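You operate a simulated robot arm through the tools that you are given. There is no shell and no other tool. Be economical: measure what you need, move in short steps, check, and stop when the job is done.

Carry out the task below with a simulated robot arm. There is one attempt and no reset: what you move stays moved.

TASK
Put things in order on the top of the shut crate. At the end: the bracket marked roof is in the grey cleat tray; the blue block file stands where the bracket marked roof stood; the orange shim from the top of the shut crate stands where the blue block file stood; the grey roll from the top of the shut crate stands where the orange shim stood; whatever was shut is shut again. Leave all else as you found it, and nothing knocked over.

Only the result counts: the job must be done as asked and must still hold three seconds after the hand-in. Knocking over, shifting, dropping, spilling or breaking anything else fails it.

THE ROBOT
A 6-joint arm with a two-finger parallel gripper, fixed in place. Base frame: the origin is at the foot of the arm, x ahead of it, y to its left, z up; the work surface is at about z = 0. Lengths are in cm, angles in degrees, forces in N, time in s.
With the tool pointing down near the work surface it reaches from about 18 to 46 cm from the base axis. Its first joint turns from -70.0 to 70.0 degrees. Payload 1.9 kg.
The TCP is the grasp point between the finger pads, 2.3 cm short of the fingertips. In the tool frame z runs along the fingers and y along their closing line. The gripper opens to 9.4 cm. The fingers are 3.8 cm wide and 1 cm thick; the gripper's body (5.4 by 9.6 cm) begins 3.9 cm behind the TCP.
Orientation is told as [roll, pitch, yaw] about the base's x, y, z axes, in that order, counted from this pose: with the fingers straight down and closing along the base's y, the tool's x points along the base's -x, its y along +y and its z along -z.

THE INTERFACE
- The arm moves only by the tool play_rows. Its argument "steps" is a list of rows, each a list of 7 numbers: the shift along the tool's x, y, z in mm, then the turn, a rotation vector about the tool's x, y, z in degrees, then the opening in per cent of the stroke, from 0 (shut) to 100 (fully open). In form: [[x, y, z, wx, wy, wz, fingers], ...]. A call has 1 to 8 rows; each row shifts and turns the commanded pose from where the row before left it, along the tool's axes as they then stand. Each row takes 0.2 s and may step no farther than 5 cm and 8.6 degrees from the row before; otherwise, or with a gripper value out of range, the whole call is refused. Where a pose cannot be reached the arm comes as near as it can. A force on the tool above 40 N (or 10 N above the force at the start of the call, whichever is more), or a blocked arm, ends the call early, and 0.2 s more pass. Each finger travels about 10.8 cm/s and halts on what it meets, pressing with about 41 N; the grip force reading is that of the motor and also rises with nothing between the fingers. The clock runs only during rows and for 0.2 s after the last one: add rows that do not move to give the fingers time. It gives the time, the measured TCP pose, the force on the tool (base axes), the opening and the grip force at its end, in the units of the frame above (readings bear some noise), with the torque about the TCP (base axes, N m) and any sound that the robot's microphone picked up.
- Cameras (640 x 400 px; columns grow to the right, rows downward): "scene" is fixed at [6.21, 33.11, 41.02]; the picture's right is [-0.61, -0.79, 0.00], its down [-0.56, 0.43, -0.71] and it looks along [0.56, -0.43, -0.71] (base axes); focal length 214 px, centre (320, 200). "wrist" rides on the gripper at [8.7, 1.6, -7.5] in the tool frame; the picture's right is [-0.18, 0.98, 0.00], its down [-0.58, -0.11, -0.81] and it looks along [-0.79, -0.15, 0.59] (tool axes); focal length 243 px, centre (320, 200). There is no depth. A picture from a camera that has moved, and an enlarged one, comes with that camera's place and axes in the base frame and with its lens.
- snapshot(camera): a new picture of that camera. It takes no simulated time.
- inspect(camera, box): a new picture of the part [left, top, right, bottom] of that camera's present view, enlarged. It takes no simulated time.
- sign_off(): hands the job in; it is judged then, once.

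Work in short steps. Places have to be worked out from the pictures, the camera data and where the tool is seen: move nearer, look again, correct. Check each grasp and each placing, and mend what went wrong. You have 120 turns and 68 pictures in all, those below and enlarged ones among them. Open the gripper and draw the arm clear of the work before you hand the job in, unless the task says otherwise; then end with one line.

The tools are called by a JSON object that holds its "name" and its "arguments". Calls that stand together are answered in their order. play_rows: Moves the arm, as the interface text tells. Its arguments: {"type":"object","properties":{"steps":{"type":"array","items":{"type":"array","items":{"type":"number"}}}},"required":["steps"]} The other tools are called the same way: snapshot (camera) takes a picture; inspect (camera, box) takes an enlarged picture of a part of a camera's view; sign_off () hands the job in.

At the start:

```text
clock: 0.0
eef_pos: [27.61, -12.47, 28.28]
ee_rot: [0.0, 0.0, -0.1]
wrist_force: [-0.1, 0.9, -1.6]
torque: [-0.01, 0.03, 0.02]
grip_width: 9.38
grasp_force: 0.0
```

scene: 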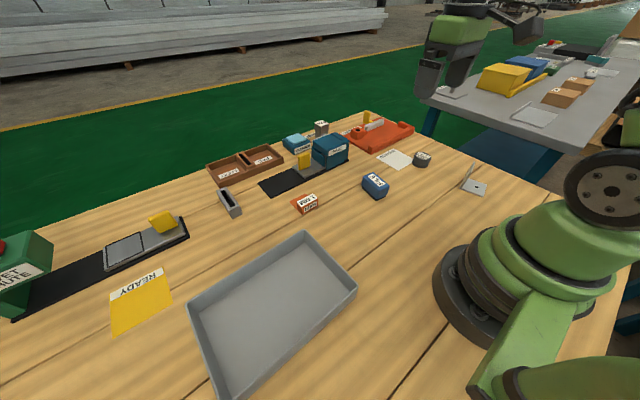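
wrist: 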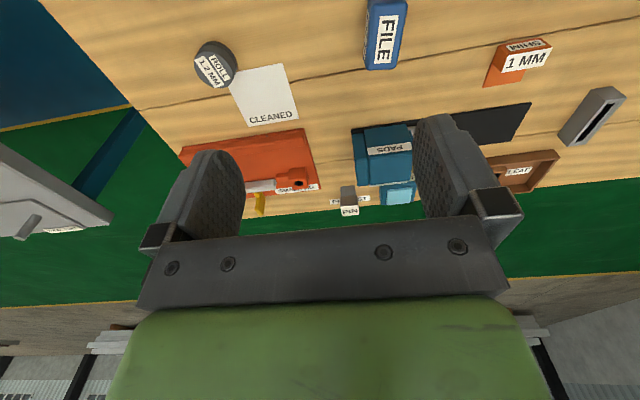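

The pictures show many small objects; I enlarge the main parts to read labels before moving.

{"name": "inspect", "arguments": {"camera": "scene", "box": [200, 100, 360, 220]}}

{"name": "inspect", "arguments": {"camera": "scene", "box": [340, 100, 500, 220]}}

{"name": "inspect", "arguments": {"camera": "scene", "box": [400, 20, 640, 170]}}

{"name": "inspect", "arguments": {"camera": "scene", "box": [0, 200, 240, 350]}}

```text
3.33 times, centred on (280, 160) of scene
camera zoom: at [6.21, 33.11, 41.02], right [-0.61, -0.79, 0.0], down [-0.56, 0.43, -0.71], along [0.56, -0.43, -0.71], focal length 715 px, centre (453, 333)
```

zoom: 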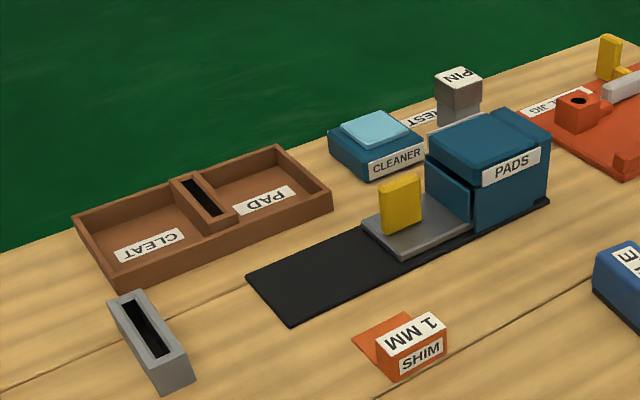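

```text
3.33 times, centred on (420, 160) of scene
camera zoom: at [6.21, 33.11, 41.02], right [-0.61, -0.79, 0.0], down [-0.56, 0.43, -0.71], along [0.56, -0.43, -0.71], focal length 715 px, centre (-13, 333)
```

zoom: 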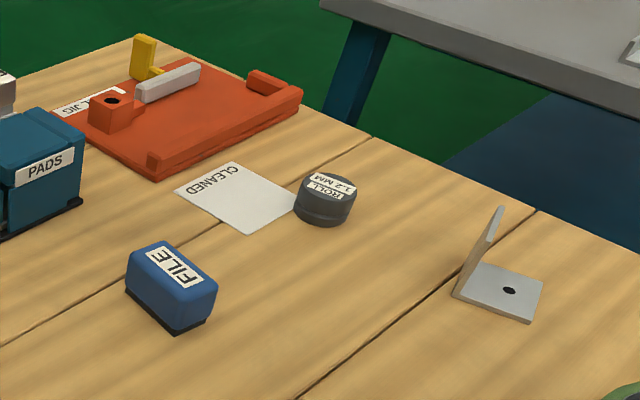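

```text
2.67 times, centred on (520, 95) of scene
camera zoom: at [6.21, 33.11, 41.02], right [-0.61, -0.79, 0.0], down [-0.56, 0.43, -0.71], along [0.56, -0.43, -0.71], focal length 572 px, centre (-213, 480)
```

zoom: 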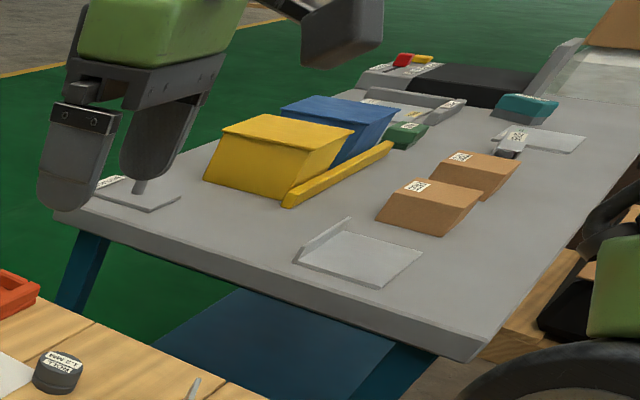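

```text
2.67 times, centred on (120, 275) of scene
camera zoom: at [6.21, 33.11, 41.02], right [-0.61, -0.79, 0.0], down [-0.56, 0.43, -0.71], along [0.56, -0.43, -0.71], focal length 572 px, centre (853, 0)
```

zoom: 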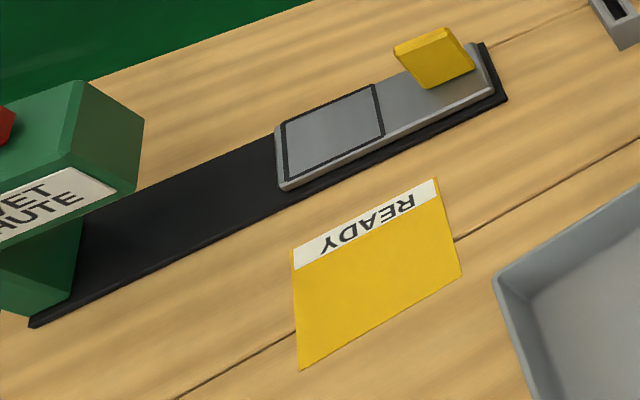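

The L-bracket is likely near (15.6,-30), the roll (32,-28), the file (32,-6) and the shim (39,12.6). I move toward the bracket, turning to face it, to read its marking.

{"name": "play_rows", "arguments": {"steps": [[35, -27, 8, 0, 0, 0, 100], [35, -27, 8, 0, 0, 0, 100], [35, -27, 8, 0, 0, 0, 100], [35, -27, 8, 0, 0, 0, 100], [0, 0, 0, 0, 0, 8.5, 100], [0, 0, 0, 0, 0, 8.5, 100], [0, 0, 0, 0, 0, 8.5, 100], [0, 0, 0, 0, 0, 8.5, 100]]}}

{"name": "snapshot", "arguments": {"camera": "wrist"}}

{"name": "inspect", "arguments": {"camera": "scene", "box": [160, 220, 400, 400]}}

```text
clock: 1.8
eef_pos: [13.64, -23.23, 25.05]
ee_rot: [0.1, -0.1, -34.2]
wrist_force: [0.4, 0.1, -0.3]
torque: [-0.01, 0.01, -0.03]
grip_width: 9.39
grasp_force: 0.1
```

```text
61 pictures are left
camera wrist: at [7.35, -16.94, 32.35], right [0.7, 0.71, 0.0], down [0.42, -0.42, 0.81], along [0.57, -0.57, -0.59], focal length 243 px, centre (320, 200)
```

wrist: 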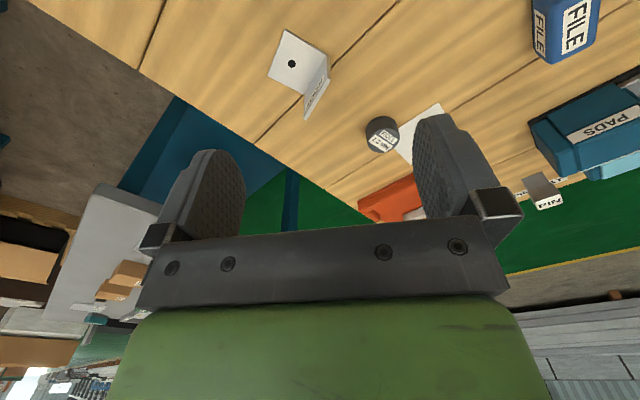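

```text
2.22 times, centred on (280, 310) of scene
camera zoom: at [6.21, 33.11, 41.02], right [-0.61, -0.79, 0.0], down [-0.56, 0.43, -0.71], along [0.56, -0.43, -0.71], focal length 477 px, centre (409, -44)
```

zoom: 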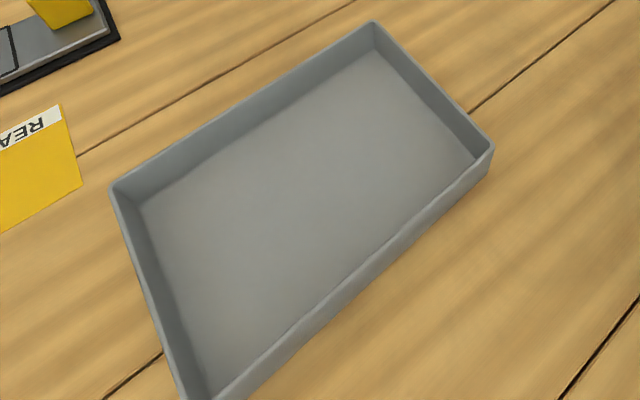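

The bracket's outer face seems labelled; enlarge it.

{"name": "inspect", "arguments": {"camera": "wrist", "box": [250, 20, 410, 160]}}

```text
2.86 times, centred on (330, 90) of wrist
camera zoom: at [7.35, -16.94, 32.35], right [0.7, 0.71, 0.0], down [0.42, -0.42, 0.81], along [0.57, -0.57, -0.59], focal length 693 px, centre (291, 514)
```

zoom: 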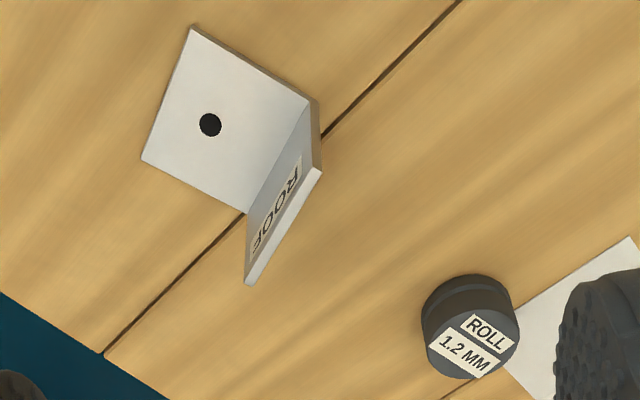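

The bracket reads ROOF: base plate centre ≈(15.8,-29.6), flange along direction (0.25,-0.97) at ≈(18.6,-28.8), top z≈5.8. I turn so the fingers close across the flange and go above it.

{"name": "play_rows", "arguments": {"steps": [[0, 0, 0, 0, 0, 8.36, 100], [0, 0, 0, 0, 0, 8.36, 100], [0, 0, 0, 0, 0, 8.36, 100], [0, 0, 0, 0, 0, 8.36, 100], [0, 0, 0, 0, 0, 8.36, 100], [-33, 17.4, 30, 0, 0, 0, 100], [-33, 17.4, 30, 0, 0, 0, 100], [0, 0, 40, 0, 0, 0, 60]]}}

{"name": "snapshot", "arguments": {"camera": "wrist"}}

{"name": "snapshot", "arguments": {"camera": "scene"}}

```text
clock: 3.6
eef_pos: [18.64, -28.75, 14.97]
ee_rot: [0.1, 0.0, -75.8]
wrist_force: [0.2, -0.4, 0.4]
torque: [-0.01, 0.02, 0.02]
grip_width: 5.62
grasp_force: 0.0
```

```text
58 pictures are left
camera wrist: at [18.06, -19.89, 22.4], right [1.0, 0.06, 0.0], down [0.03, -0.59, 0.81], along [0.05, -0.8, -0.59], focal length 243 px, centre (320, 200)
```

wrist: 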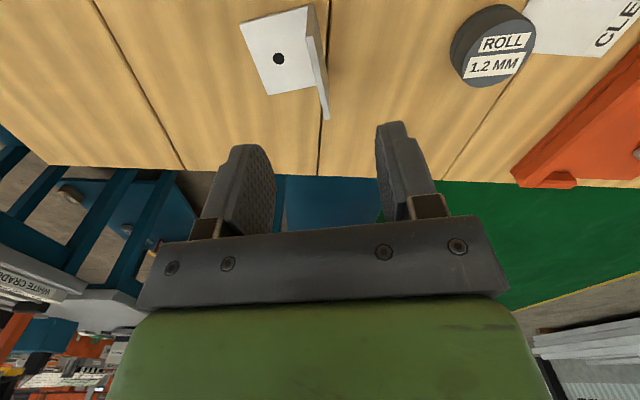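

```text
57 pictures are left
```

scene: 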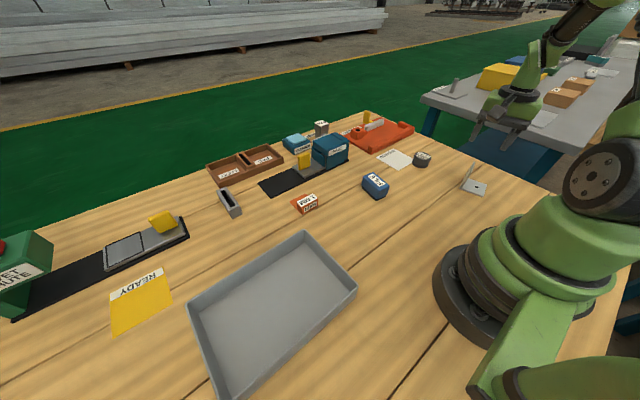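

Flange midplane refined to ≈(18.3,-28.95), heading good. Lower to z≈4.3 astride the flange, then close.

{"name": "play_rows", "arguments": {"steps": [[-1, -3, 35, 0, 0, 0, 60], [0, 0, 36, 0, 0, 0, 60], [0, 0, 36, 0, 0, 0, 60], [0, 0, 0, 0, 0, 0, 60]]}}

{"name": "snapshot", "arguments": {"camera": "wrist"}}

```text
clock: 4.6
eef_pos: [18.42, -29.0, 4.41]
ee_rot: [0.2, 0.0, -75.8]
wrist_force: [-0.5, 0.1, 0.4]
torque: [-0.02, 0.02, -0.02]
grip_width: 5.63
grasp_force: 0.0
```

```text
56 pictures are left
camera wrist: at [17.76, -20.08, 11.67], right [1.0, 0.06, 0.0], down [0.03, -0.59, 0.81], along [0.05, -0.8, -0.59], focal length 243 px, centre (320, 200)
```

wrist: 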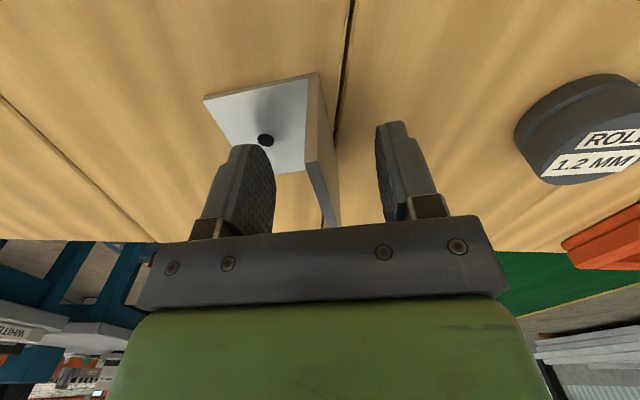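

Flange sits between the pads; close.

{"name": "play_rows", "arguments": {"steps": [[0, 0, 0, 0, 0, 0, 20], [0, 0, 0, 0, 0, 0, 0], [0, 0, 0, 0, 0, 0, 0], [0, 0, -20, 0, 0, 0, 0], [0, 0, -40, 0, 0, 0, 0], [0, 0, -40, 0, 0, 0, 0]]}}

{"name": "snapshot", "arguments": {"camera": "wrist"}}

{"name": "inspect", "arguments": {"camera": "scene", "box": [380, 100, 540, 220]}}

```text
clock: 6.0
eef_pos: [18.23, -28.98, 14.38]
ee_rot: [0.2, 0.1, -75.8]
wrist_force: [-0.8, -0.3, -0.1]
torque: [-0.03, -0.02, -0.05]
grip_width: 0.46
grasp_force: 41.0
```

```text
55 pictures are left
camera wrist: at [17.7, -20.04, 21.7], right [1.0, 0.06, 0.0], down [0.03, -0.59, 0.8], along [0.05, -0.8, -0.59], focal length 243 px, centre (320, 200)
```

wrist: 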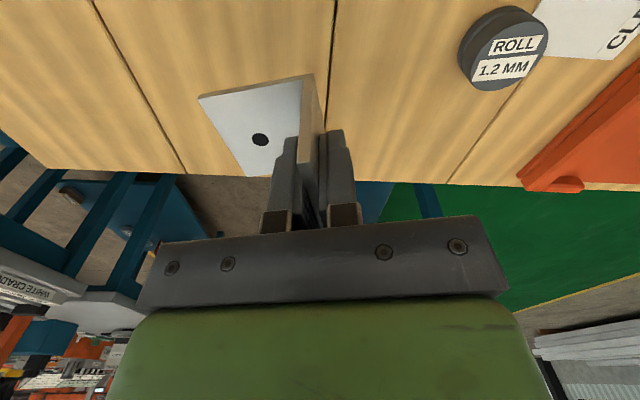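

```text
3.33 times, centred on (460, 160) of scene
camera zoom: at [6.21, 33.11, 41.02], right [-0.61, -0.79, 0.0], down [-0.56, 0.43, -0.71], along [0.56, -0.43, -0.71], focal length 715 px, centre (-147, 333)
```

zoom: 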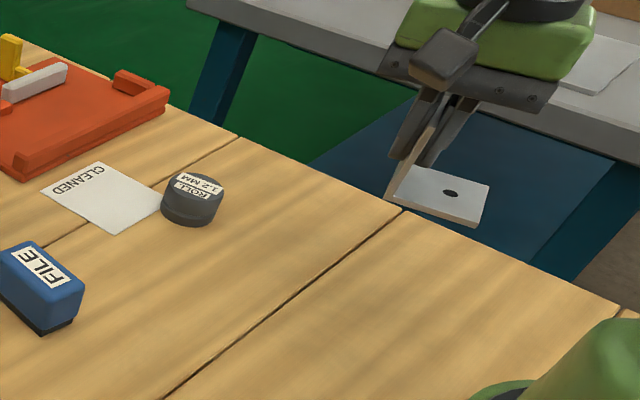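

The bracket is held and lifted (0.46 cm thick). Swing it toward the grey tray at height 18 while turning the tool.

{"name": "play_rows", "arguments": {"steps": [[23.3, 29.3, -26, 0, 0, -8, 0], [21.1, 41, -10, 0, 0, -8, 0], [22, 41.7, 0, 0, 0, -8, 0], [21.4, 42.3, 0, 0, 0, -8, 0], [23.1, 42.9, 0, 0, 0, -8, 0], [22.4, 43, 0, 0, 0, -8, 0], [22.4, 42.5, 0, 0, 0, -8, 0], [16.3, 45.2, 0, 0, 0, -8, 0]]}}

```text
clock: 7.8
eef_pos: [30.23, 5.23, 18.03]
ee_rot: [0.1, -0.2, -11.8]
wrist_force: [0.2, 0.7, -1.0]
torque: [0.01, -0.03, 0.0]
grip_width: 0.46
grasp_force: 41.1
```

On track; continue to over the tray.

{"name": "play_rows", "arguments": {"steps": [[21.9, 37.6, 0, 0, 0, -5.9, 0], [17.9, 39.7, 0, 0, 0, -5.9, 0], [13.7, 41.3, 0, 0, 0, 0, 0], [13.7, 41.3, 0, 0, 0, 0, 0], [13.7, 41.3, 0, 0, 0, 0, 0], [13.7, 41.3, 0, 0, 0, 0, 0]]}}

{"name": "snapshot", "arguments": {"camera": "wrist"}}

{"name": "snapshot", "arguments": {"camera": "scene"}}

```text
clock: 9.2
eef_pos: [22.04, 29.68, 17.94]
ee_rot: [0.1, -0.1, -0.2]
wrist_force: [-0.4, -0.5, -0.8]
torque: [-0.01, 0.0, -0.01]
grip_width: 0.48
grasp_force: 41.5
```

```text
53 pictures are left
camera wrist: at [13.34, 31.48, 25.34], right [0.19, 0.98, 0.0], down [0.58, -0.11, 0.81], along [0.79, -0.15, -0.59], focal length 243 px, centre (320, 200)
```

wrist: 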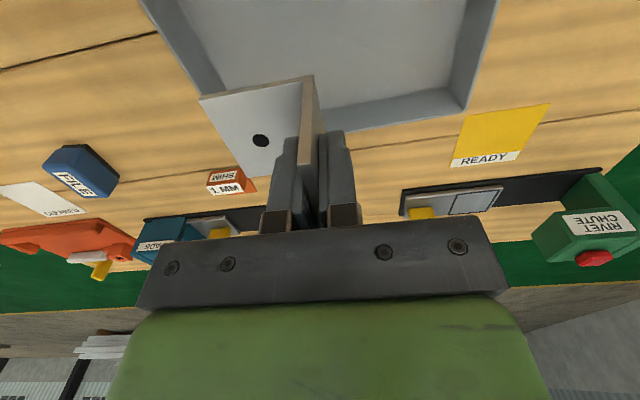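

```text
52 pictures are left
```

scene: 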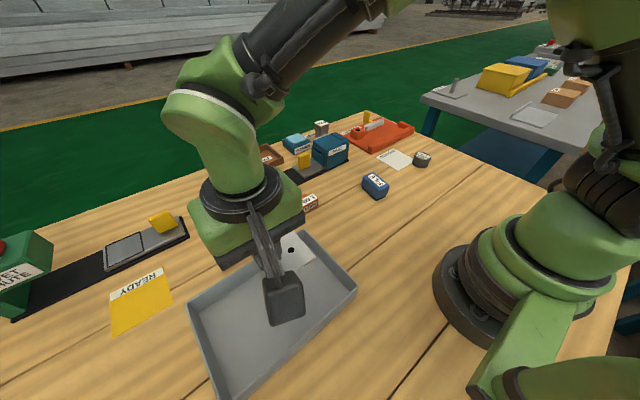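

The bracket is above the tray interior (tray x≈14.5–30, y≈18.6–43). Lower gently.

{"name": "play_rows", "arguments": {"steps": [[0, 0, 40, 0, 0, 0, 0], [0, 0, 40, 0, 0, 0, 0], [0, 0, 35, 0, 0, 0, 0], [0, 0, 10, 0, 0, 0, 0], [0, 0, 3, 0, 0, 0, 0], [0, 0, 2, 0, 0, 0, 0]]}}

{"name": "snapshot", "arguments": {"camera": "wrist"}}

```text
clock: 10.6
eef_pos: [21.96, 29.78, 5.19]
ee_rot: [0.2, -0.1, -0.2]
wrist_force: [-0.1, -0.6, -0.6]
torque: [-0.02, 0.02, 0.02]
grip_width: 0.45
grasp_force: 40.9
```

```text
51 pictures are left
camera wrist: at [13.35, 31.49, 12.42], right [0.19, 0.98, 0.0], down [0.58, -0.11, 0.81], along [0.79, -0.15, -0.59], focal length 243 px, centre (320, 200)
```

wrist: 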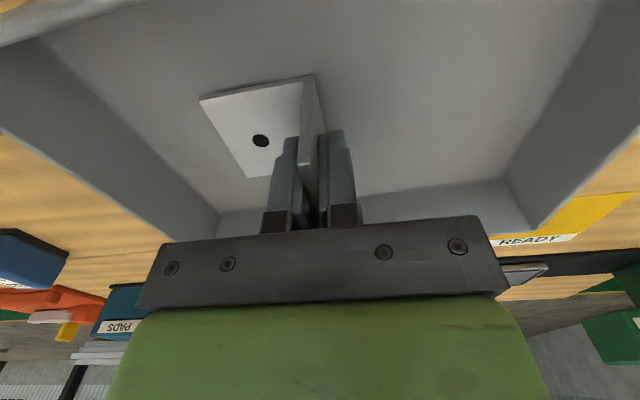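

Lower in 1.5 mm steps until contact shows in the force.

{"name": "play_rows", "arguments": {"steps": [[0, 0, 1.5, 0, 0, 0, 0], [0, 0, 1.5, 0, 0, 0, 0]]}}

```text
clock: 11.2
eef_pos: [22.07, 29.7, 4.73]
ee_rot: [0.2, -0.1, -0.1]
wrist_force: [-0.4, -2.1, 11.6]
torque: [-0.38, 0.43, 0.05]
grip_width: 0.45
grasp_force: 41.3
```

Contact (11 N). Open and rise.

{"name": "play_rows", "arguments": {"steps": [[0, 0, 0, 0, 0, 0, 8], [0, 0, 0, 0, 0, 0, 25], [0, 0, -20, 0, 0, 0, 25], [0, 0, -40, 0, 0, 0, 25], [0, 0, -45, 0, 0, 0, 60], [0, 0, -30, 0, 0, 0, 60]]}}

{"name": "snapshot", "arguments": {"camera": "wrist"}}

```text
clock: 12.6
eef_pos: [22.05, 29.66, 18.32]
ee_rot: [0.1, -0.1, -0.1]
wrist_force: [-0.5, 0.5, 0.6]
torque: [0.02, 0.01, 0.03]
grip_width: 5.66
grasp_force: 0.1
```

```text
50 pictures are left
camera wrist: at [13.29, 31.42, 25.72], right [0.18, 0.98, 0.0], down [0.58, -0.11, 0.81], along [0.79, -0.15, -0.59], focal length 243 px, centre (320, 200)
```

wrist: 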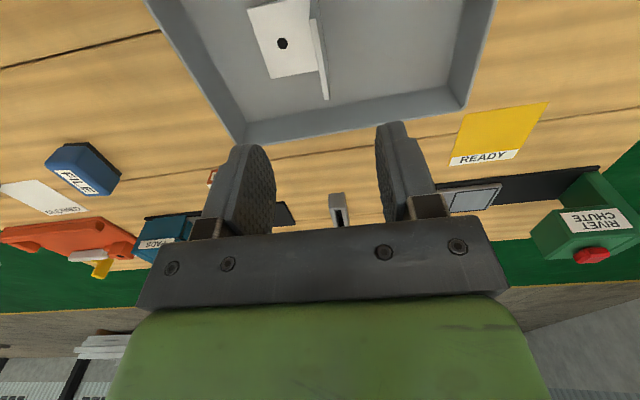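

Bracket stands in the tray. Go over to view the file.

{"name": "play_rows", "arguments": {"steps": [[-7.5, -44.6, 0, 0, 0, 0, 90], [-7.5, -44.6, 0, 0, 0, 0, 90], [-7.5, -44.6, 0, 0, 0, 0, 90], [-7.5, -44.6, 0, 0, 0, 0, 90], [-7.5, -44.6, 0, 0, 0, 0, 90], [-7.5, -44.6, 0, 0, 0, 0, 90], [-7.5, -44.6, 0, 0, 0, 0, 90], [-7.5, -44.6, 0, 0, 0, 0, 90]]}}

{"name": "snapshot", "arguments": {"camera": "wrist"}}

{"name": "inspect", "arguments": {"camera": "scene", "box": [280, 150, 440, 220]}}

```text
clock: 14.4
eef_pos: [28.08, -6.01, 18.41]
ee_rot: [0.1, -0.3, 0.0]
wrist_force: [0.4, 0.5, -0.2]
torque: [0.01, 0.03, -0.02]
grip_width: 8.48
grasp_force: 0.1
```

```text
49 pictures are left
camera wrist: at [19.32, -4.34, 25.63], right [0.18, 0.98, 0.0], down [0.58, -0.11, 0.81], along [0.79, -0.15, -0.59], focal length 243 px, centre (320, 200)
```

wrist: 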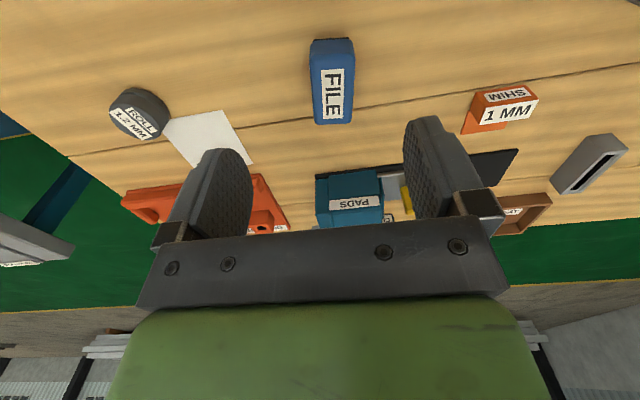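

```text
4.00 times, centred on (360, 185) of scene
camera zoom: at [6.21, 33.12, 41.02], right [-0.61, -0.79, 0.0], down [-0.56, 0.43, -0.71], along [0.56, -0.43, -0.71], focal length 858 px, centre (160, 260)
```

zoom: 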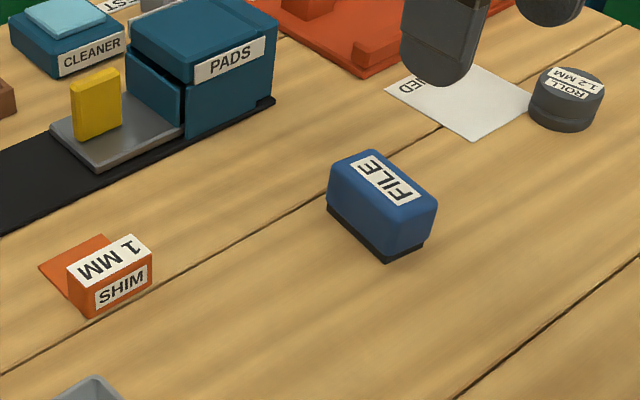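

Zoom on the file, shim and roll in this view for exact placing.

{"name": "inspect", "arguments": {"camera": "wrist", "box": [290, 20, 380, 140]}}

{"name": "inspect", "arguments": {"camera": "wrist", "box": [440, 60, 560, 150]}}

{"name": "inspect", "arguments": {"camera": "wrist", "box": [90, 70, 210, 160]}}

```text
3.33 times, centred on (335, 80) of wrist
camera zoom: at [19.32, -4.34, 25.63], right [0.18, 0.98, 0.0], down [0.58, -0.11, 0.81], along [0.79, -0.15, -0.59], focal length 809 px, centre (270, 600)
```

zoom: 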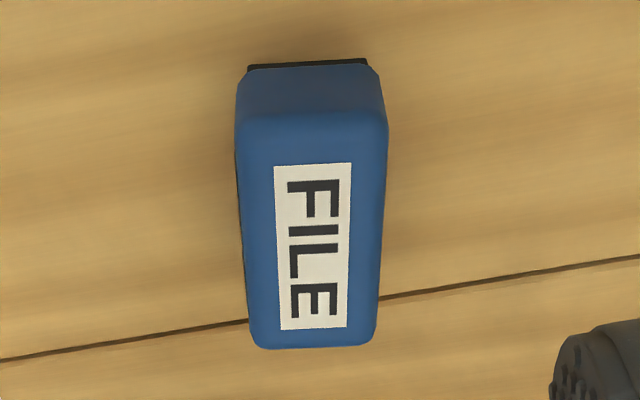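

```text
4.44 times, centred on (500, 105) of wrist
camera zoom: at [19.32, -4.34, 25.63], right [0.18, 0.98, 0.0], down [0.58, -0.11, 0.81], along [0.79, -0.15, -0.59], focal length 1078 px, centre (-480, 622)
```

zoom: 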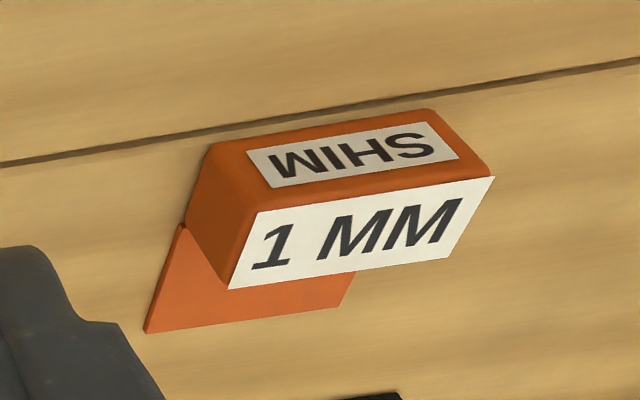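

```text
4.44 times, centred on (150, 115) of wrist
camera zoom: at [19.32, -4.34, 25.63], right [0.18, 0.98, 0.0], down [0.58, -0.11, 0.81], along [0.79, -0.15, -0.59], focal length 1078 px, centre (1076, 578)
```

zoom: 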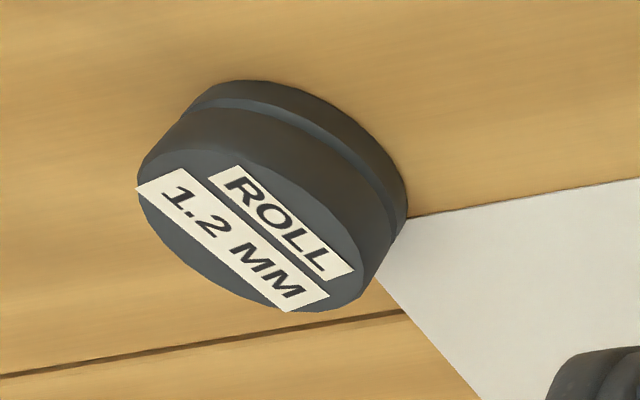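

File: bottom ≈x 28.9–35, y centre −5.5, width 3.3, yaw ≈−7°. Shim block x 36.9–39.2, y 10–14.9 with tongue to x 42.8. Go above the file and look closer.

{"name": "play_rows", "arguments": {"steps": [[-39, 5, 0, 0, 0, 7, 75], [0, 0, 40, 0, 0, 0, 75], [0, 0, 34, 0, 0, 0, 75]]}}

{"name": "snapshot", "arguments": {"camera": "wrist"}}

{"name": "inspect", "arguments": {"camera": "scene", "box": [330, 140, 430, 220]}}

```text
clock: 15.2
eef_pos: [31.86, -5.41, 10.88]
ee_rot: [0.2, -0.2, -7.1]
wrist_force: [0.2, 0.7, 0.1]
torque: [-0.01, -0.03, -0.01]
grip_width: 7.05
grasp_force: 0.1
```

```text
44 pictures are left
camera wrist: at [23.44, -2.69, 18.11], right [0.3, 0.95, 0.0], down [0.56, -0.18, 0.81], along [0.77, -0.24, -0.59], focal length 243 px, centre (320, 200)
```

wrist: 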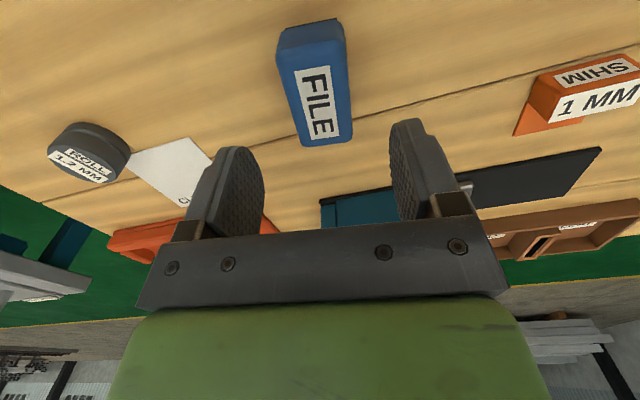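

```text
5.00 times, centred on (380, 180) of scene
camera zoom: at [6.21, 33.11, 41.02], right [-0.61, -0.79, 0.0], down [-0.56, 0.43, -0.71], along [0.56, -0.43, -0.71], focal length 1072 px, centre (20, 300)
```

zoom: 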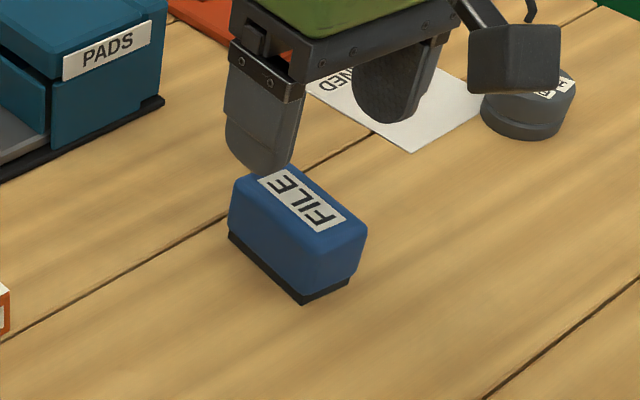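

File centre ≈(32.1,−5.6), yaw ≈−8°, height ≈3.7. Lower around it and close.

{"name": "play_rows", "arguments": {"steps": [[-2, -2, 30, 0, 0, 1, 75], [0, 0, 30, 0, 0, 0, 75], [0, 0, 20, 0, 0, 0, 75], [0, 0, 0, 0, 0, 0, 75]]}}

{"name": "snapshot", "arguments": {"camera": "wrist"}}

```text
clock: 16.2
eef_pos: [31.98, -5.59, 2.73]
ee_rot: [0.2, -0.2, -8.0]
wrist_force: [-0.2, 0.5, 0.2]
torque: [-0.04, -0.02, 0.0]
grip_width: 7.06
grasp_force: 0.0
```

```text
42 pictures are left
camera wrist: at [23.73, -2.76, 10.1], right [0.32, 0.95, 0.0], down [0.56, -0.19, 0.81], along [0.77, -0.26, -0.59], focal length 243 px, centre (320, 200)
```

wrist: 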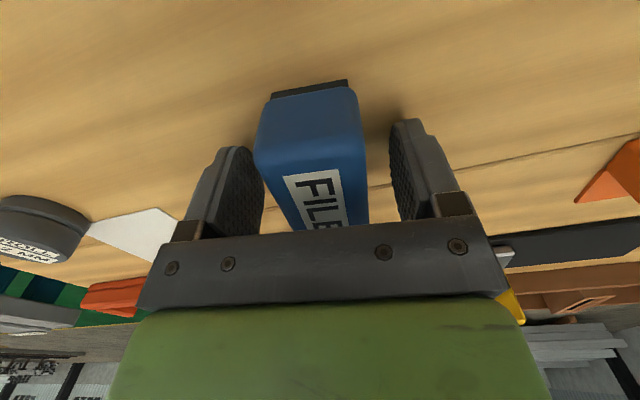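

Aligned. Close and lift.

{"name": "play_rows", "arguments": {"steps": [[0, 0, 0, 0, 0, 0, 45], [0, 0, 0, 0, 0, 0, 25], [0, 0, 0, 0, 0, 0, 10], [0, 0, 0, 0, 0, 0, 10], [0, 0, -20, 0, 0, 0, 10], [0, 0, -40, 0, 0, 0, 10], [0, 0, -40, 0, 0, 0, 10]]}}

{"name": "snapshot", "arguments": {"camera": "wrist"}}

```text
clock: 17.8
eef_pos: [32.03, -5.73, 12.93]
ee_rot: [0.1, 0.0, -8.1]
wrist_force: [0.1, 0.1, -1.6]
torque: [0.0, -0.01, -0.03]
grip_width: 3.96
grasp_force: 40.9
```

```text
41 pictures are left
camera wrist: at [23.66, -2.78, 20.26], right [0.32, 0.95, 0.0], down [0.56, -0.19, 0.81], along [0.77, -0.26, -0.59], focal length 243 px, centre (320, 200)
```

wrist: 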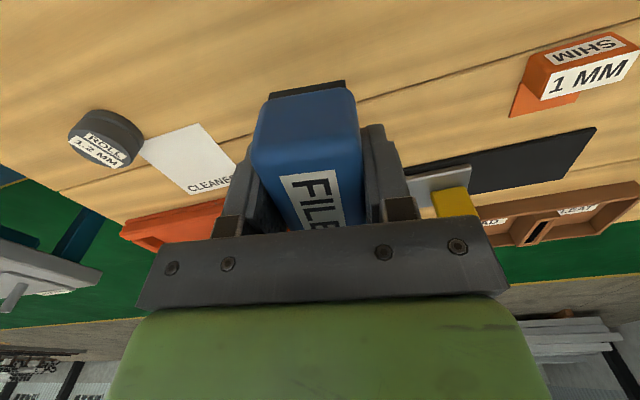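

File is held level. Carry it to the bracket's old spot (15.7,−29.6), turning with the arm.

{"name": "play_rows", "arguments": {"steps": [[18.3, -37, 0, 0, 0, 7.43, 10], [13.3, -39.1, 0, 0, 0, 7.43, 10], [8.1, -40.5, 0, 0, 0, 7.43, 10], [2.8, -41.2, 0, 0, 0, 7.43, 10], [-2.5, -41.2, 0, 0, 0, 7.43, 10], [-7.9, -40.6, 0, 0, 0, 7.43, 10], [-13, -39.2, 0, 0, 0, 7.43, 10], [0, 0, 0, 0, 0, 0, 10]]}}

{"name": "snapshot", "arguments": {"camera": "wrist"}}

```text
clock: 19.6
eef_pos: [15.8, -29.63, 12.77]
ee_rot: [0.2, 0.1, -60.1]
wrist_force: [0.0, 0.4, -1.1]
torque: [-0.01, 0.04, -0.01]
grip_width: 3.96
grasp_force: 41.4
```

```text
40 pictures are left
camera wrist: at [12.84, -21.21, 20.09], right [0.94, 0.33, 0.0], down [0.19, -0.56, 0.81], along [0.27, -0.76, -0.59], focal length 243 px, centre (320, 200)
```

wrist: 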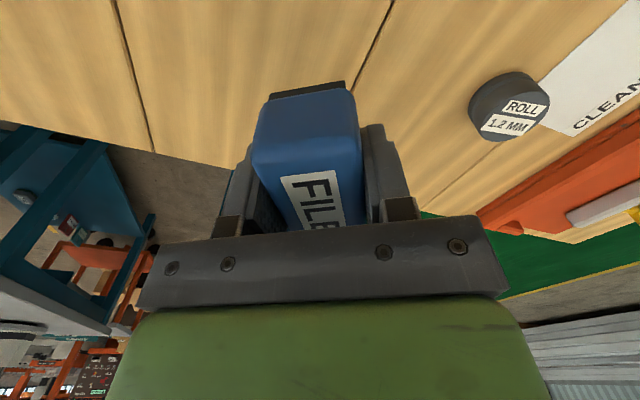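

Lower the file to the wood.

{"name": "play_rows", "arguments": {"steps": [[0, 0, 45, 0, 0, 0, 10], [0, 0, 35, 0, 0, 0, 10], [0, 0, 14, 0, 0, 0, 10], [0, 0, 3, 0, 0, 0, 10], [0, 0, 1.5, 0, 0, 0, 10]]}}

```text
clock: 20.8
eef_pos: [15.82, -29.6, 2.94]
ee_rot: [0.2, -0.1, -60.1]
wrist_force: [0.1, 0.0, -0.7]
torque: [0.02, 0.02, -0.04]
grip_width: 3.98
grasp_force: 41.1
```

{"name": "play_rows", "arguments": {"steps": [[0, 0, 1.2, 0, 0, 0, 10], [0, 0, 1, 0, 0, 0, 10]]}}

```text
clock: 21.4
eef_pos: [15.76, -29.56, 2.66]
ee_rot: [0.1, 0.0, -60.0]
wrist_force: [-6.5, 8.6, 28.2]
torque: [-0.48, -0.01, -0.08]
grip_width: 3.98
grasp_force: 41.1
```

On the wood. Ease off, open, and rise.

{"name": "play_rows", "arguments": {"steps": [[0, 0, -1, 0, 0, 0, 10], [0, 0, 0, 0, 0, 0, 50], [0, 0, 0, 0, 0, 0, 75], [0, 0, -20, 0, 0, 0, 75], [0, 0, -40, 0, 0, 0, 75], [0, 0, -45, 0, 0, 0, 75], [0, 0, -40, 0, 0, 0, 75]]}}

{"name": "snapshot", "arguments": {"camera": "wrist"}}

```text
clock: 23.0
eef_pos: [15.77, -29.75, 17.22]
ee_rot: [0.1, 0.1, -60.1]
wrist_force: [-0.4, -0.5, 0.7]
torque: [0.01, -0.02, -0.02]
grip_width: 7.05
grasp_force: 0.1
```

```text
39 pictures are left
camera wrist: at [12.79, -21.26, 24.61], right [0.94, 0.33, 0.0], down [0.19, -0.56, 0.81], along [0.27, -0.76, -0.59], focal length 243 px, centre (320, 200)
```

wrist: 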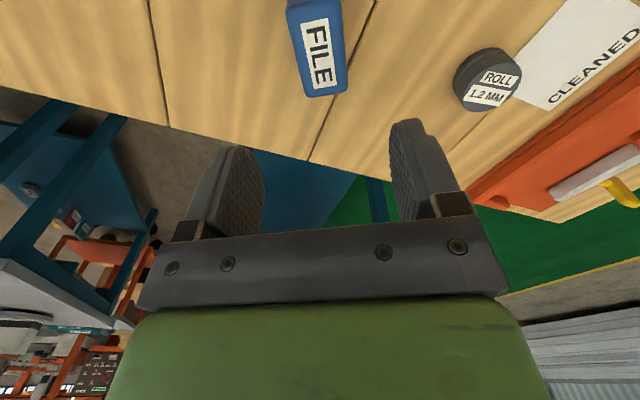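

File stands at the bracket's spot. Travel to the shim.

{"name": "play_rows", "arguments": {"steps": [[27.1, 36.6, 0, 0, 0, -7.5, 75], [22, 39.9, 0, 0, 0, -7.5, 75], [16.7, 42.4, 0, 0, 0, -7.5, 75], [11, 44.2, 0, 0, 0, -7.5, 75], [5.1, 45.3, 0, 0, 0, -7.5, 75], [-0.8, 45.5, 0, 0, 0, -7.5, 75], [-6.8, 45, 0, 0, 0, -7.5, 75], [-12.6, 43.7, 0, 0, 0, -7.5, 75]]}}

{"name": "play_rows", "arguments": {"steps": [[-18.2, 41.7, 0, 0, 0, 0, 75], [-18.2, 41.7, 0, 0, 0, 0, 75]]}}

{"name": "snapshot", "arguments": {"camera": "wrist"}}

{"name": "inspect", "arguments": {"camera": "wrist", "box": [240, 0, 400, 130]}}

```text
clock: 24.8
eef_pos: [30.35, 3.81, 17.28]
ee_rot: [0.0, -0.1, -0.2]
wrist_force: [0.2, -0.8, 0.1]
torque: [-0.03, 0.01, -0.04]
grip_width: 7.09
grasp_force: 0.0
```

```text
clock: 25.4
eef_pos: [33.99, 12.14, 17.27]
ee_rot: [0.1, -0.1, -0.1]
wrist_force: [-0.4, -0.2, -0.2]
torque: [0.02, 0.02, -0.02]
grip_width: 7.05
grasp_force: 0.1
```

```text
38 pictures are left
camera wrist: at [25.39, 13.86, 24.7], right [0.19, 0.98, 0.0], down [0.58, -0.11, 0.81], along [0.79, -0.15, -0.59], focal length 243 px, centre (320, 200)
```

wrist: 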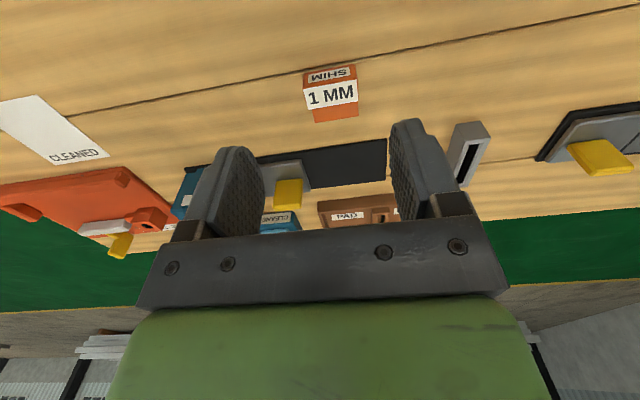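

```text
3.08 times, centred on (320, 65) of wrist
camera zoom: at [25.39, 13.86, 24.7], right [0.19, 0.98, 0.0], down [0.58, -0.11, 0.81], along [0.79, -0.15, -0.59], focal length 746 px, centre (320, 615)
```

zoom: 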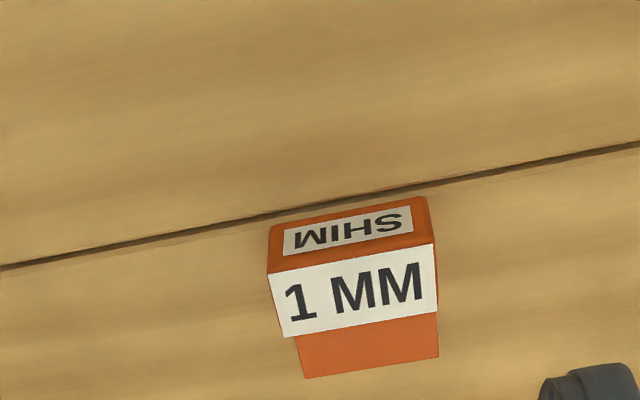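

Shim confirmed: footprint x 36.9–43.0, y 10–15, block x 36.9–39.3, height 2.8. Move over and lower around the block in y.

{"name": "play_rows", "arguments": {"steps": [[-42, 3.6, 0, 0, 0, 0, 75], [0, 0, 45, 0, 0, 0, 75], [0, 0, 45, 0, 0, 0, 75], [0, 0, 35, 0, 0, 0, 75], [0, 0, 21, 0, 0, 0, 75], [0, 0, 0, 0, 0, 0, 75]]}}

{"name": "snapshot", "arguments": {"camera": "wrist"}}

{"name": "inspect", "arguments": {"camera": "scene", "box": [260, 150, 360, 230]}}

```text
clock: 26.8
eef_pos: [38.25, 12.51, 2.85]
ee_rot: [0.1, -0.1, 0.0]
wrist_force: [0.0, 0.0, -0.2]
torque: [0.0, 0.02, 0.01]
grip_width: 7.05
grasp_force: 0.0
```

```text
36 pictures are left
camera wrist: at [29.59, 14.31, 10.12], right [0.19, 0.98, 0.0], down [0.58, -0.11, 0.81], along [0.79, -0.15, -0.59], focal length 243 px, centre (320, 200)
```

wrist: 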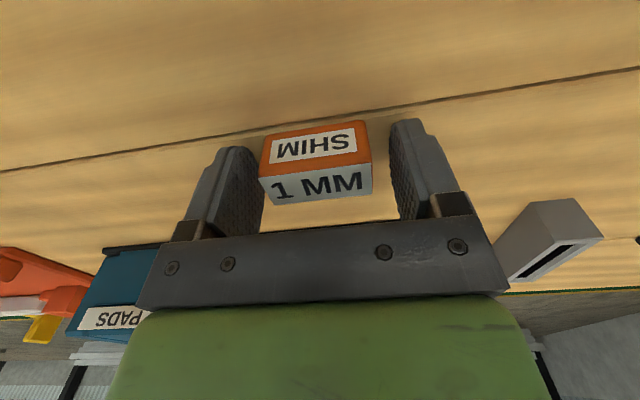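

```text
5.00 times, centred on (310, 190) of scene
camera zoom: at [6.21, 33.11, 41.02], right [-0.61, -0.79, 0.0], down [-0.56, 0.43, -0.71], along [0.56, -0.43, -0.71], focal length 1072 px, centre (370, 250)
```

zoom: 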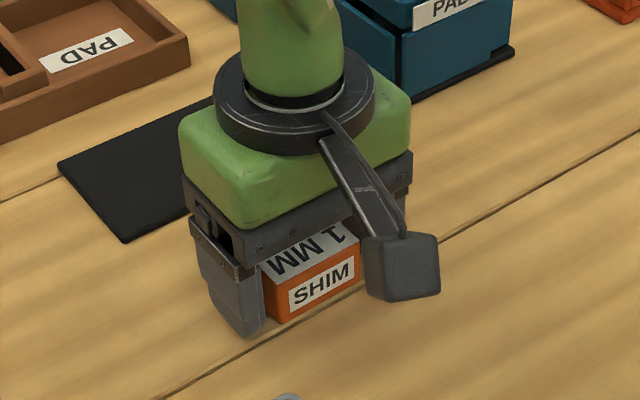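

Well straddled; close and lift.

{"name": "play_rows", "arguments": {"steps": [[0, 0, 0, 0, 0, 0, 60], [0, 0, 0, 0, 0, 0, 45], [0, 0, 0, 0, 0, 0, 25], [0, 0, 0, 0, 0, 0, 25], [0, 0, -20, 0, 0, 0, 25], [0, 0, -40, 0, 0, 0, 25], [0, 0, -40, 0, 0, 0, 25]]}}

{"name": "snapshot", "arguments": {"camera": "wrist"}}

{"name": "inspect", "arguments": {"camera": "scene", "box": [240, 110, 380, 230]}}

```text
clock: 28.4
eef_pos: [38.19, 12.5, 12.91]
ee_rot: [0.1, -0.1, 0.0]
wrist_force: [0.9, -0.6, -1.0]
torque: [0.0, 0.02, 0.03]
grip_width: 5.1
grasp_force: 40.9
```

```text
34 pictures are left
camera wrist: at [29.53, 14.18, 20.19], right [0.18, 0.98, 0.0], down [0.58, -0.11, 0.81], along [0.79, -0.15, -0.59], focal length 243 px, centre (320, 200)
```

wrist: 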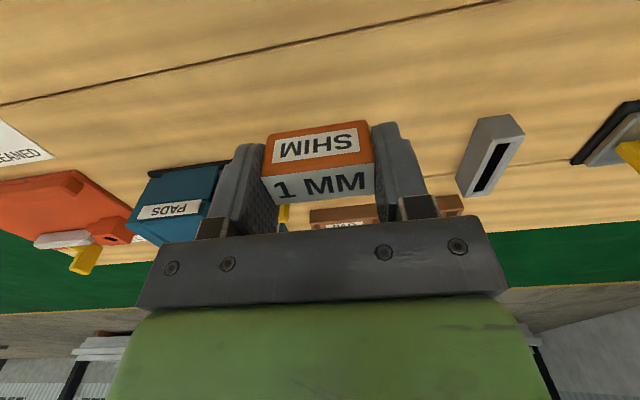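

```text
3.33 times, centred on (310, 170) of scene
camera zoom: at [6.21, 33.11, 41.02], right [-0.61, -0.79, 0.0], down [-0.56, 0.43, -0.71], along [0.56, -0.43, -0.71], focal length 715 px, centre (353, 300)
```

zoom: 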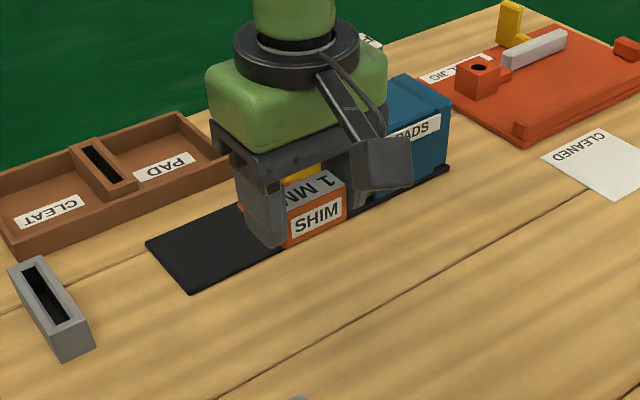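

Shim held. Carry it to the file's old spot: TCP (31.2,−5.5).

{"name": "play_rows", "arguments": {"steps": [[14, -36, 0, 0, 0, 0, 25], [14, -36, 0, 0, 0, 0, 25], [14, -36, 0, 0, 0, 0, 25], [14, -36, 0, 0, 0, 0, 25], [14, -36, 0, 0, 0, 0, 25], [0, 0, 45, 0, 0, 0, 25], [0, 0, 45, 0, 0, 0, 25], [0, 0, 6, 0, 0, 0, 25]]}}

{"name": "play_rows", "arguments": {"steps": [[0, 0, 2, 0, 0, 0, 25], [0, 0, 1, 0, 0, 0, 25]]}}

```text
clock: 30.2
eef_pos: [31.19, -5.39, 3.15]
ee_rot: [0.1, -0.1, -0.1]
wrist_force: [0.4, -0.7, -0.2]
torque: [0.02, -0.02, -0.02]
grip_width: 5.08
grasp_force: 41.1
```

```text
clock: 30.8
eef_pos: [31.2, -5.52, 2.86]
ee_rot: [0.1, -0.2, -0.1]
wrist_force: [-0.7, 0.1, -0.3]
torque: [0.02, -0.01, 0.02]
grip_width: 5.11
grasp_force: 41.0
```

{"name": "play_rows", "arguments": {"steps": [[0, 0, 0.8, 0, 0, 0, 25], [0, 0, 0, 0, 0, 0, 25]]}}

```text
clock: 31.4
eef_pos: [31.22, -5.48, 2.93]
ee_rot: [0.1, -0.2, -0.1]
wrist_force: [-4.5, 3.5, 17.4]
torque: [-0.09, 0.0, -0.02]
grip_width: 5.09
grasp_force: 40.9
```

Contact felt. Open and rise.

{"name": "play_rows", "arguments": {"steps": [[0, 0, -0.5, 0, 0, 0, 25], [0, 0, 0, 0, 0, 0, 60], [0, 0, 0, 0, 0, 0, 75], [0, 0, -20, 0, 0, 0, 75], [0, 0, -40, 0, 0, 0, 75], [0, 0, -45, 0, 0, 0, 75], [0, 0, -40, 0, 0, 0, 75]]}}

{"name": "snapshot", "arguments": {"camera": "wrist"}}

```text
clock: 33.0
eef_pos: [31.33, -5.38, 17.3]
ee_rot: [0.1, -0.1, 0.0]
wrist_force: [-0.4, 0.5, 0.7]
torque: [0.04, 0.0, -0.01]
grip_width: 7.06
grasp_force: 0.0
```

```text
32 pictures are left
camera wrist: at [22.51, -3.72, 24.66], right [0.18, 0.98, 0.0], down [0.58, -0.11, 0.81], along [0.79, -0.15, -0.59], focal length 243 px, centre (320, 200)
```

wrist: 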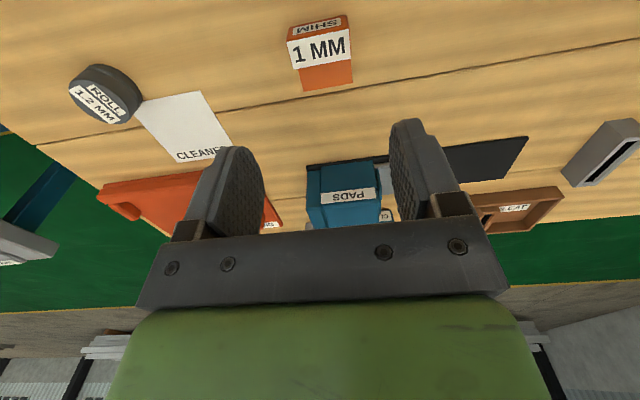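

Shim stands. Go to view the roll.

{"name": "play_rows", "arguments": {"steps": [[6.6, -37.2, 0, 0, 0, 8, 90], [1.4, -37.8, 0, 0, 0, 8, 90], [-3.9, -37.6, 0, 0, 0, 8, 90], [-9.1, -36.7, 0, 0, 0, 8, 90], [-14.1, -35, 0, 0, 0, 8, 90], [0, 0, 0, 0, 0, 0, 90]]}}

{"name": "snapshot", "arguments": {"camera": "wrist"}}

{"name": "inspect", "arguments": {"camera": "wrist", "box": [250, 10, 410, 140]}}

{"name": "inspect", "arguments": {"camera": "scene", "box": [380, 130, 460, 190]}}

```text
clock: 34.4
eef_pos: [27.8, -24.23, 17.17]
ee_rot: [0.2, 0.0, -40.3]
wrist_force: [-0.2, 0.1, 0.5]
torque: [0.01, -0.01, 0.01]
grip_width: 8.46
grasp_force: 0.1
```

```text
31 pictures are left
camera wrist: at [22.26, -17.33, 24.63], right [0.77, 0.63, 0.0], down [0.37, -0.46, 0.81], along [0.51, -0.62, -0.59], focal length 243 px, centre (320, 200)
```

wrist: 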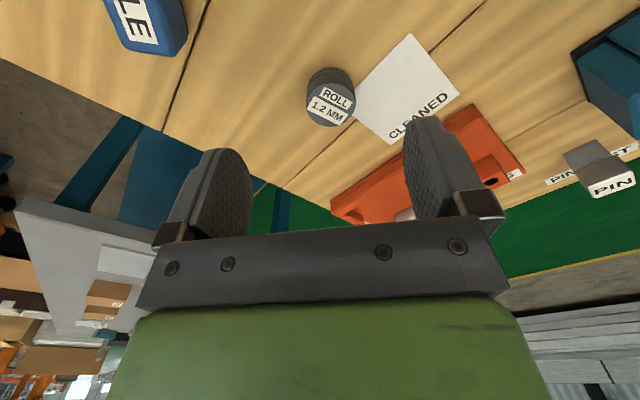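

```text
3.08 times, centred on (330, 75) of wrist
camera zoom: at [22.26, -17.33, 24.63], right [0.77, 0.63, 0.0], down [0.37, -0.46, 0.81], along [0.51, -0.62, -0.59], focal length 746 px, centre (289, 585)
```

zoom: 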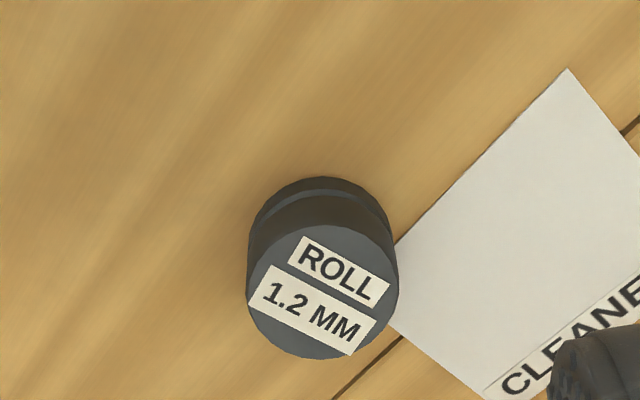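

```text
6.67 times, centred on (420, 160) of scene
camera zoom: at [6.21, 33.11, 41.02], right [-0.61, -0.79, 0.0], down [-0.56, 0.43, -0.71], along [0.56, -0.43, -0.71], focal length 1430 px, centre (-347, 467)
```

zoom: 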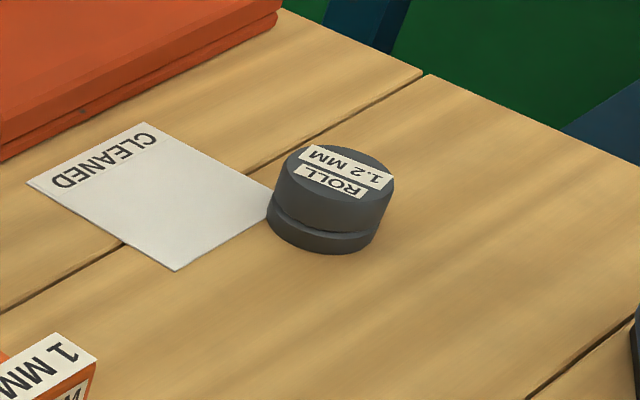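

Roll centre ≈(32.05,−27.4), diameter ≈4.8, height ≈2.7. Move above it and check centering.

{"name": "play_rows", "arguments": {"steps": [[-26.5, 1.7, 30, 0, 0, 0, 90], [-26.5, 1.7, 30, 0, 0, 0, 90], [0, 0, 30, 0, 0, 0, 90], [0, 0, 0, 0, 0, 0, 90]]}}

{"name": "snapshot", "arguments": {"camera": "wrist"}}

```text
clock: 35.4
eef_pos: [32.05, -27.27, 8.25]
ee_rot: [0.3, 0.0, -40.0]
wrist_force: [0.2, 0.4, 0.1]
torque: [-0.01, -0.02, -0.01]
grip_width: 8.46
grasp_force: 0.1
```

```text
28 pictures are left
camera wrist: at [26.57, -20.4, 15.65], right [0.77, 0.63, 0.0], down [0.37, -0.46, 0.81], along [0.51, -0.62, -0.59], focal length 243 px, centre (320, 200)
```

wrist: 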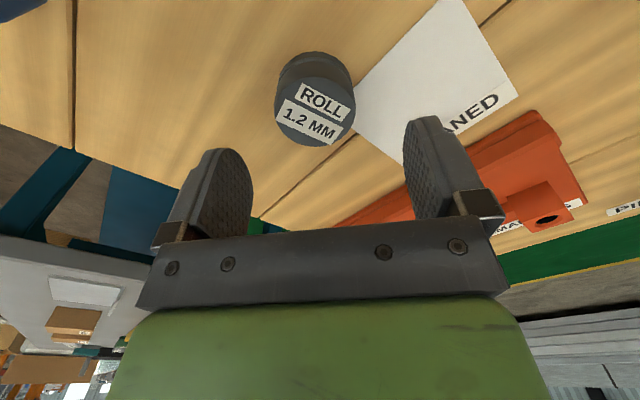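

Centre refined (31.87,−27.33). Lower with tips ~0.8 cm above the surface (clear of the sheet).

{"name": "play_rows", "arguments": {"steps": [[1, -1.6, 25, 0, 0, 0, 78], [0, 0, 26, 0, 0, 0, 78], [0, 0, 0, 0, 0, 0, 78]]}}

{"name": "snapshot", "arguments": {"camera": "wrist"}}

```text
clock: 36.2
eef_pos: [32.04, -27.18, 3.25]
ee_rot: [0.2, 0.0, -40.1]
wrist_force: [0.4, -0.1, 0.2]
torque: [-0.02, -0.01, 0.02]
grip_width: 7.3
grasp_force: 0.1
```

```text
27 pictures are left
camera wrist: at [26.39, -20.42, 10.54], right [0.77, 0.63, 0.0], down [0.37, -0.46, 0.81], along [0.51, -0.62, -0.59], focal length 243 px, centre (320, 200)
```

wrist: 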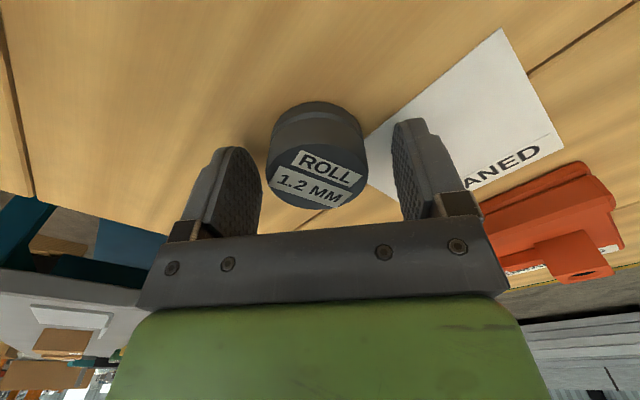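

Centred. Close and lift.

{"name": "play_rows", "arguments": {"steps": [[0, 0, 0, 0, 0, 0, 60], [0, 0, 0, 0, 0, 0, 45], [0, 0, 0, 0, 0, 0, 25], [0, 0, 0, 0, 0, 0, 25], [0, 0, -20, 0, 0, 0, 25], [0, 0, -40, 0, 0, 0, 25], [0, 0, -40, 0, 0, 0, 25]]}}

{"name": "snapshot", "arguments": {"camera": "wrist"}}

```text
clock: 37.8
eef_pos: [32.04, -27.3, 13.2]
ee_rot: [0.2, 0.0, -40.1]
wrist_force: [-0.1, -0.9, -2.1]
torque: [0.01, -0.04, -0.01]
grip_width: 4.88
grasp_force: 41.5
```

```text
26 pictures are left
camera wrist: at [26.35, -20.39, 20.59], right [0.77, 0.63, 0.0], down [0.37, -0.46, 0.81], along [0.51, -0.62, -0.59], focal length 243 px, centre (320, 200)
```

wrist: 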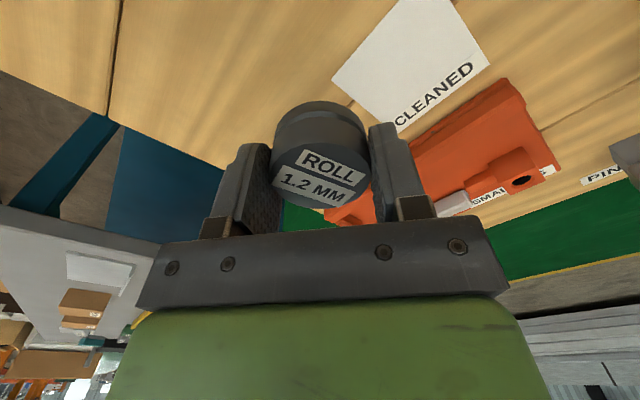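

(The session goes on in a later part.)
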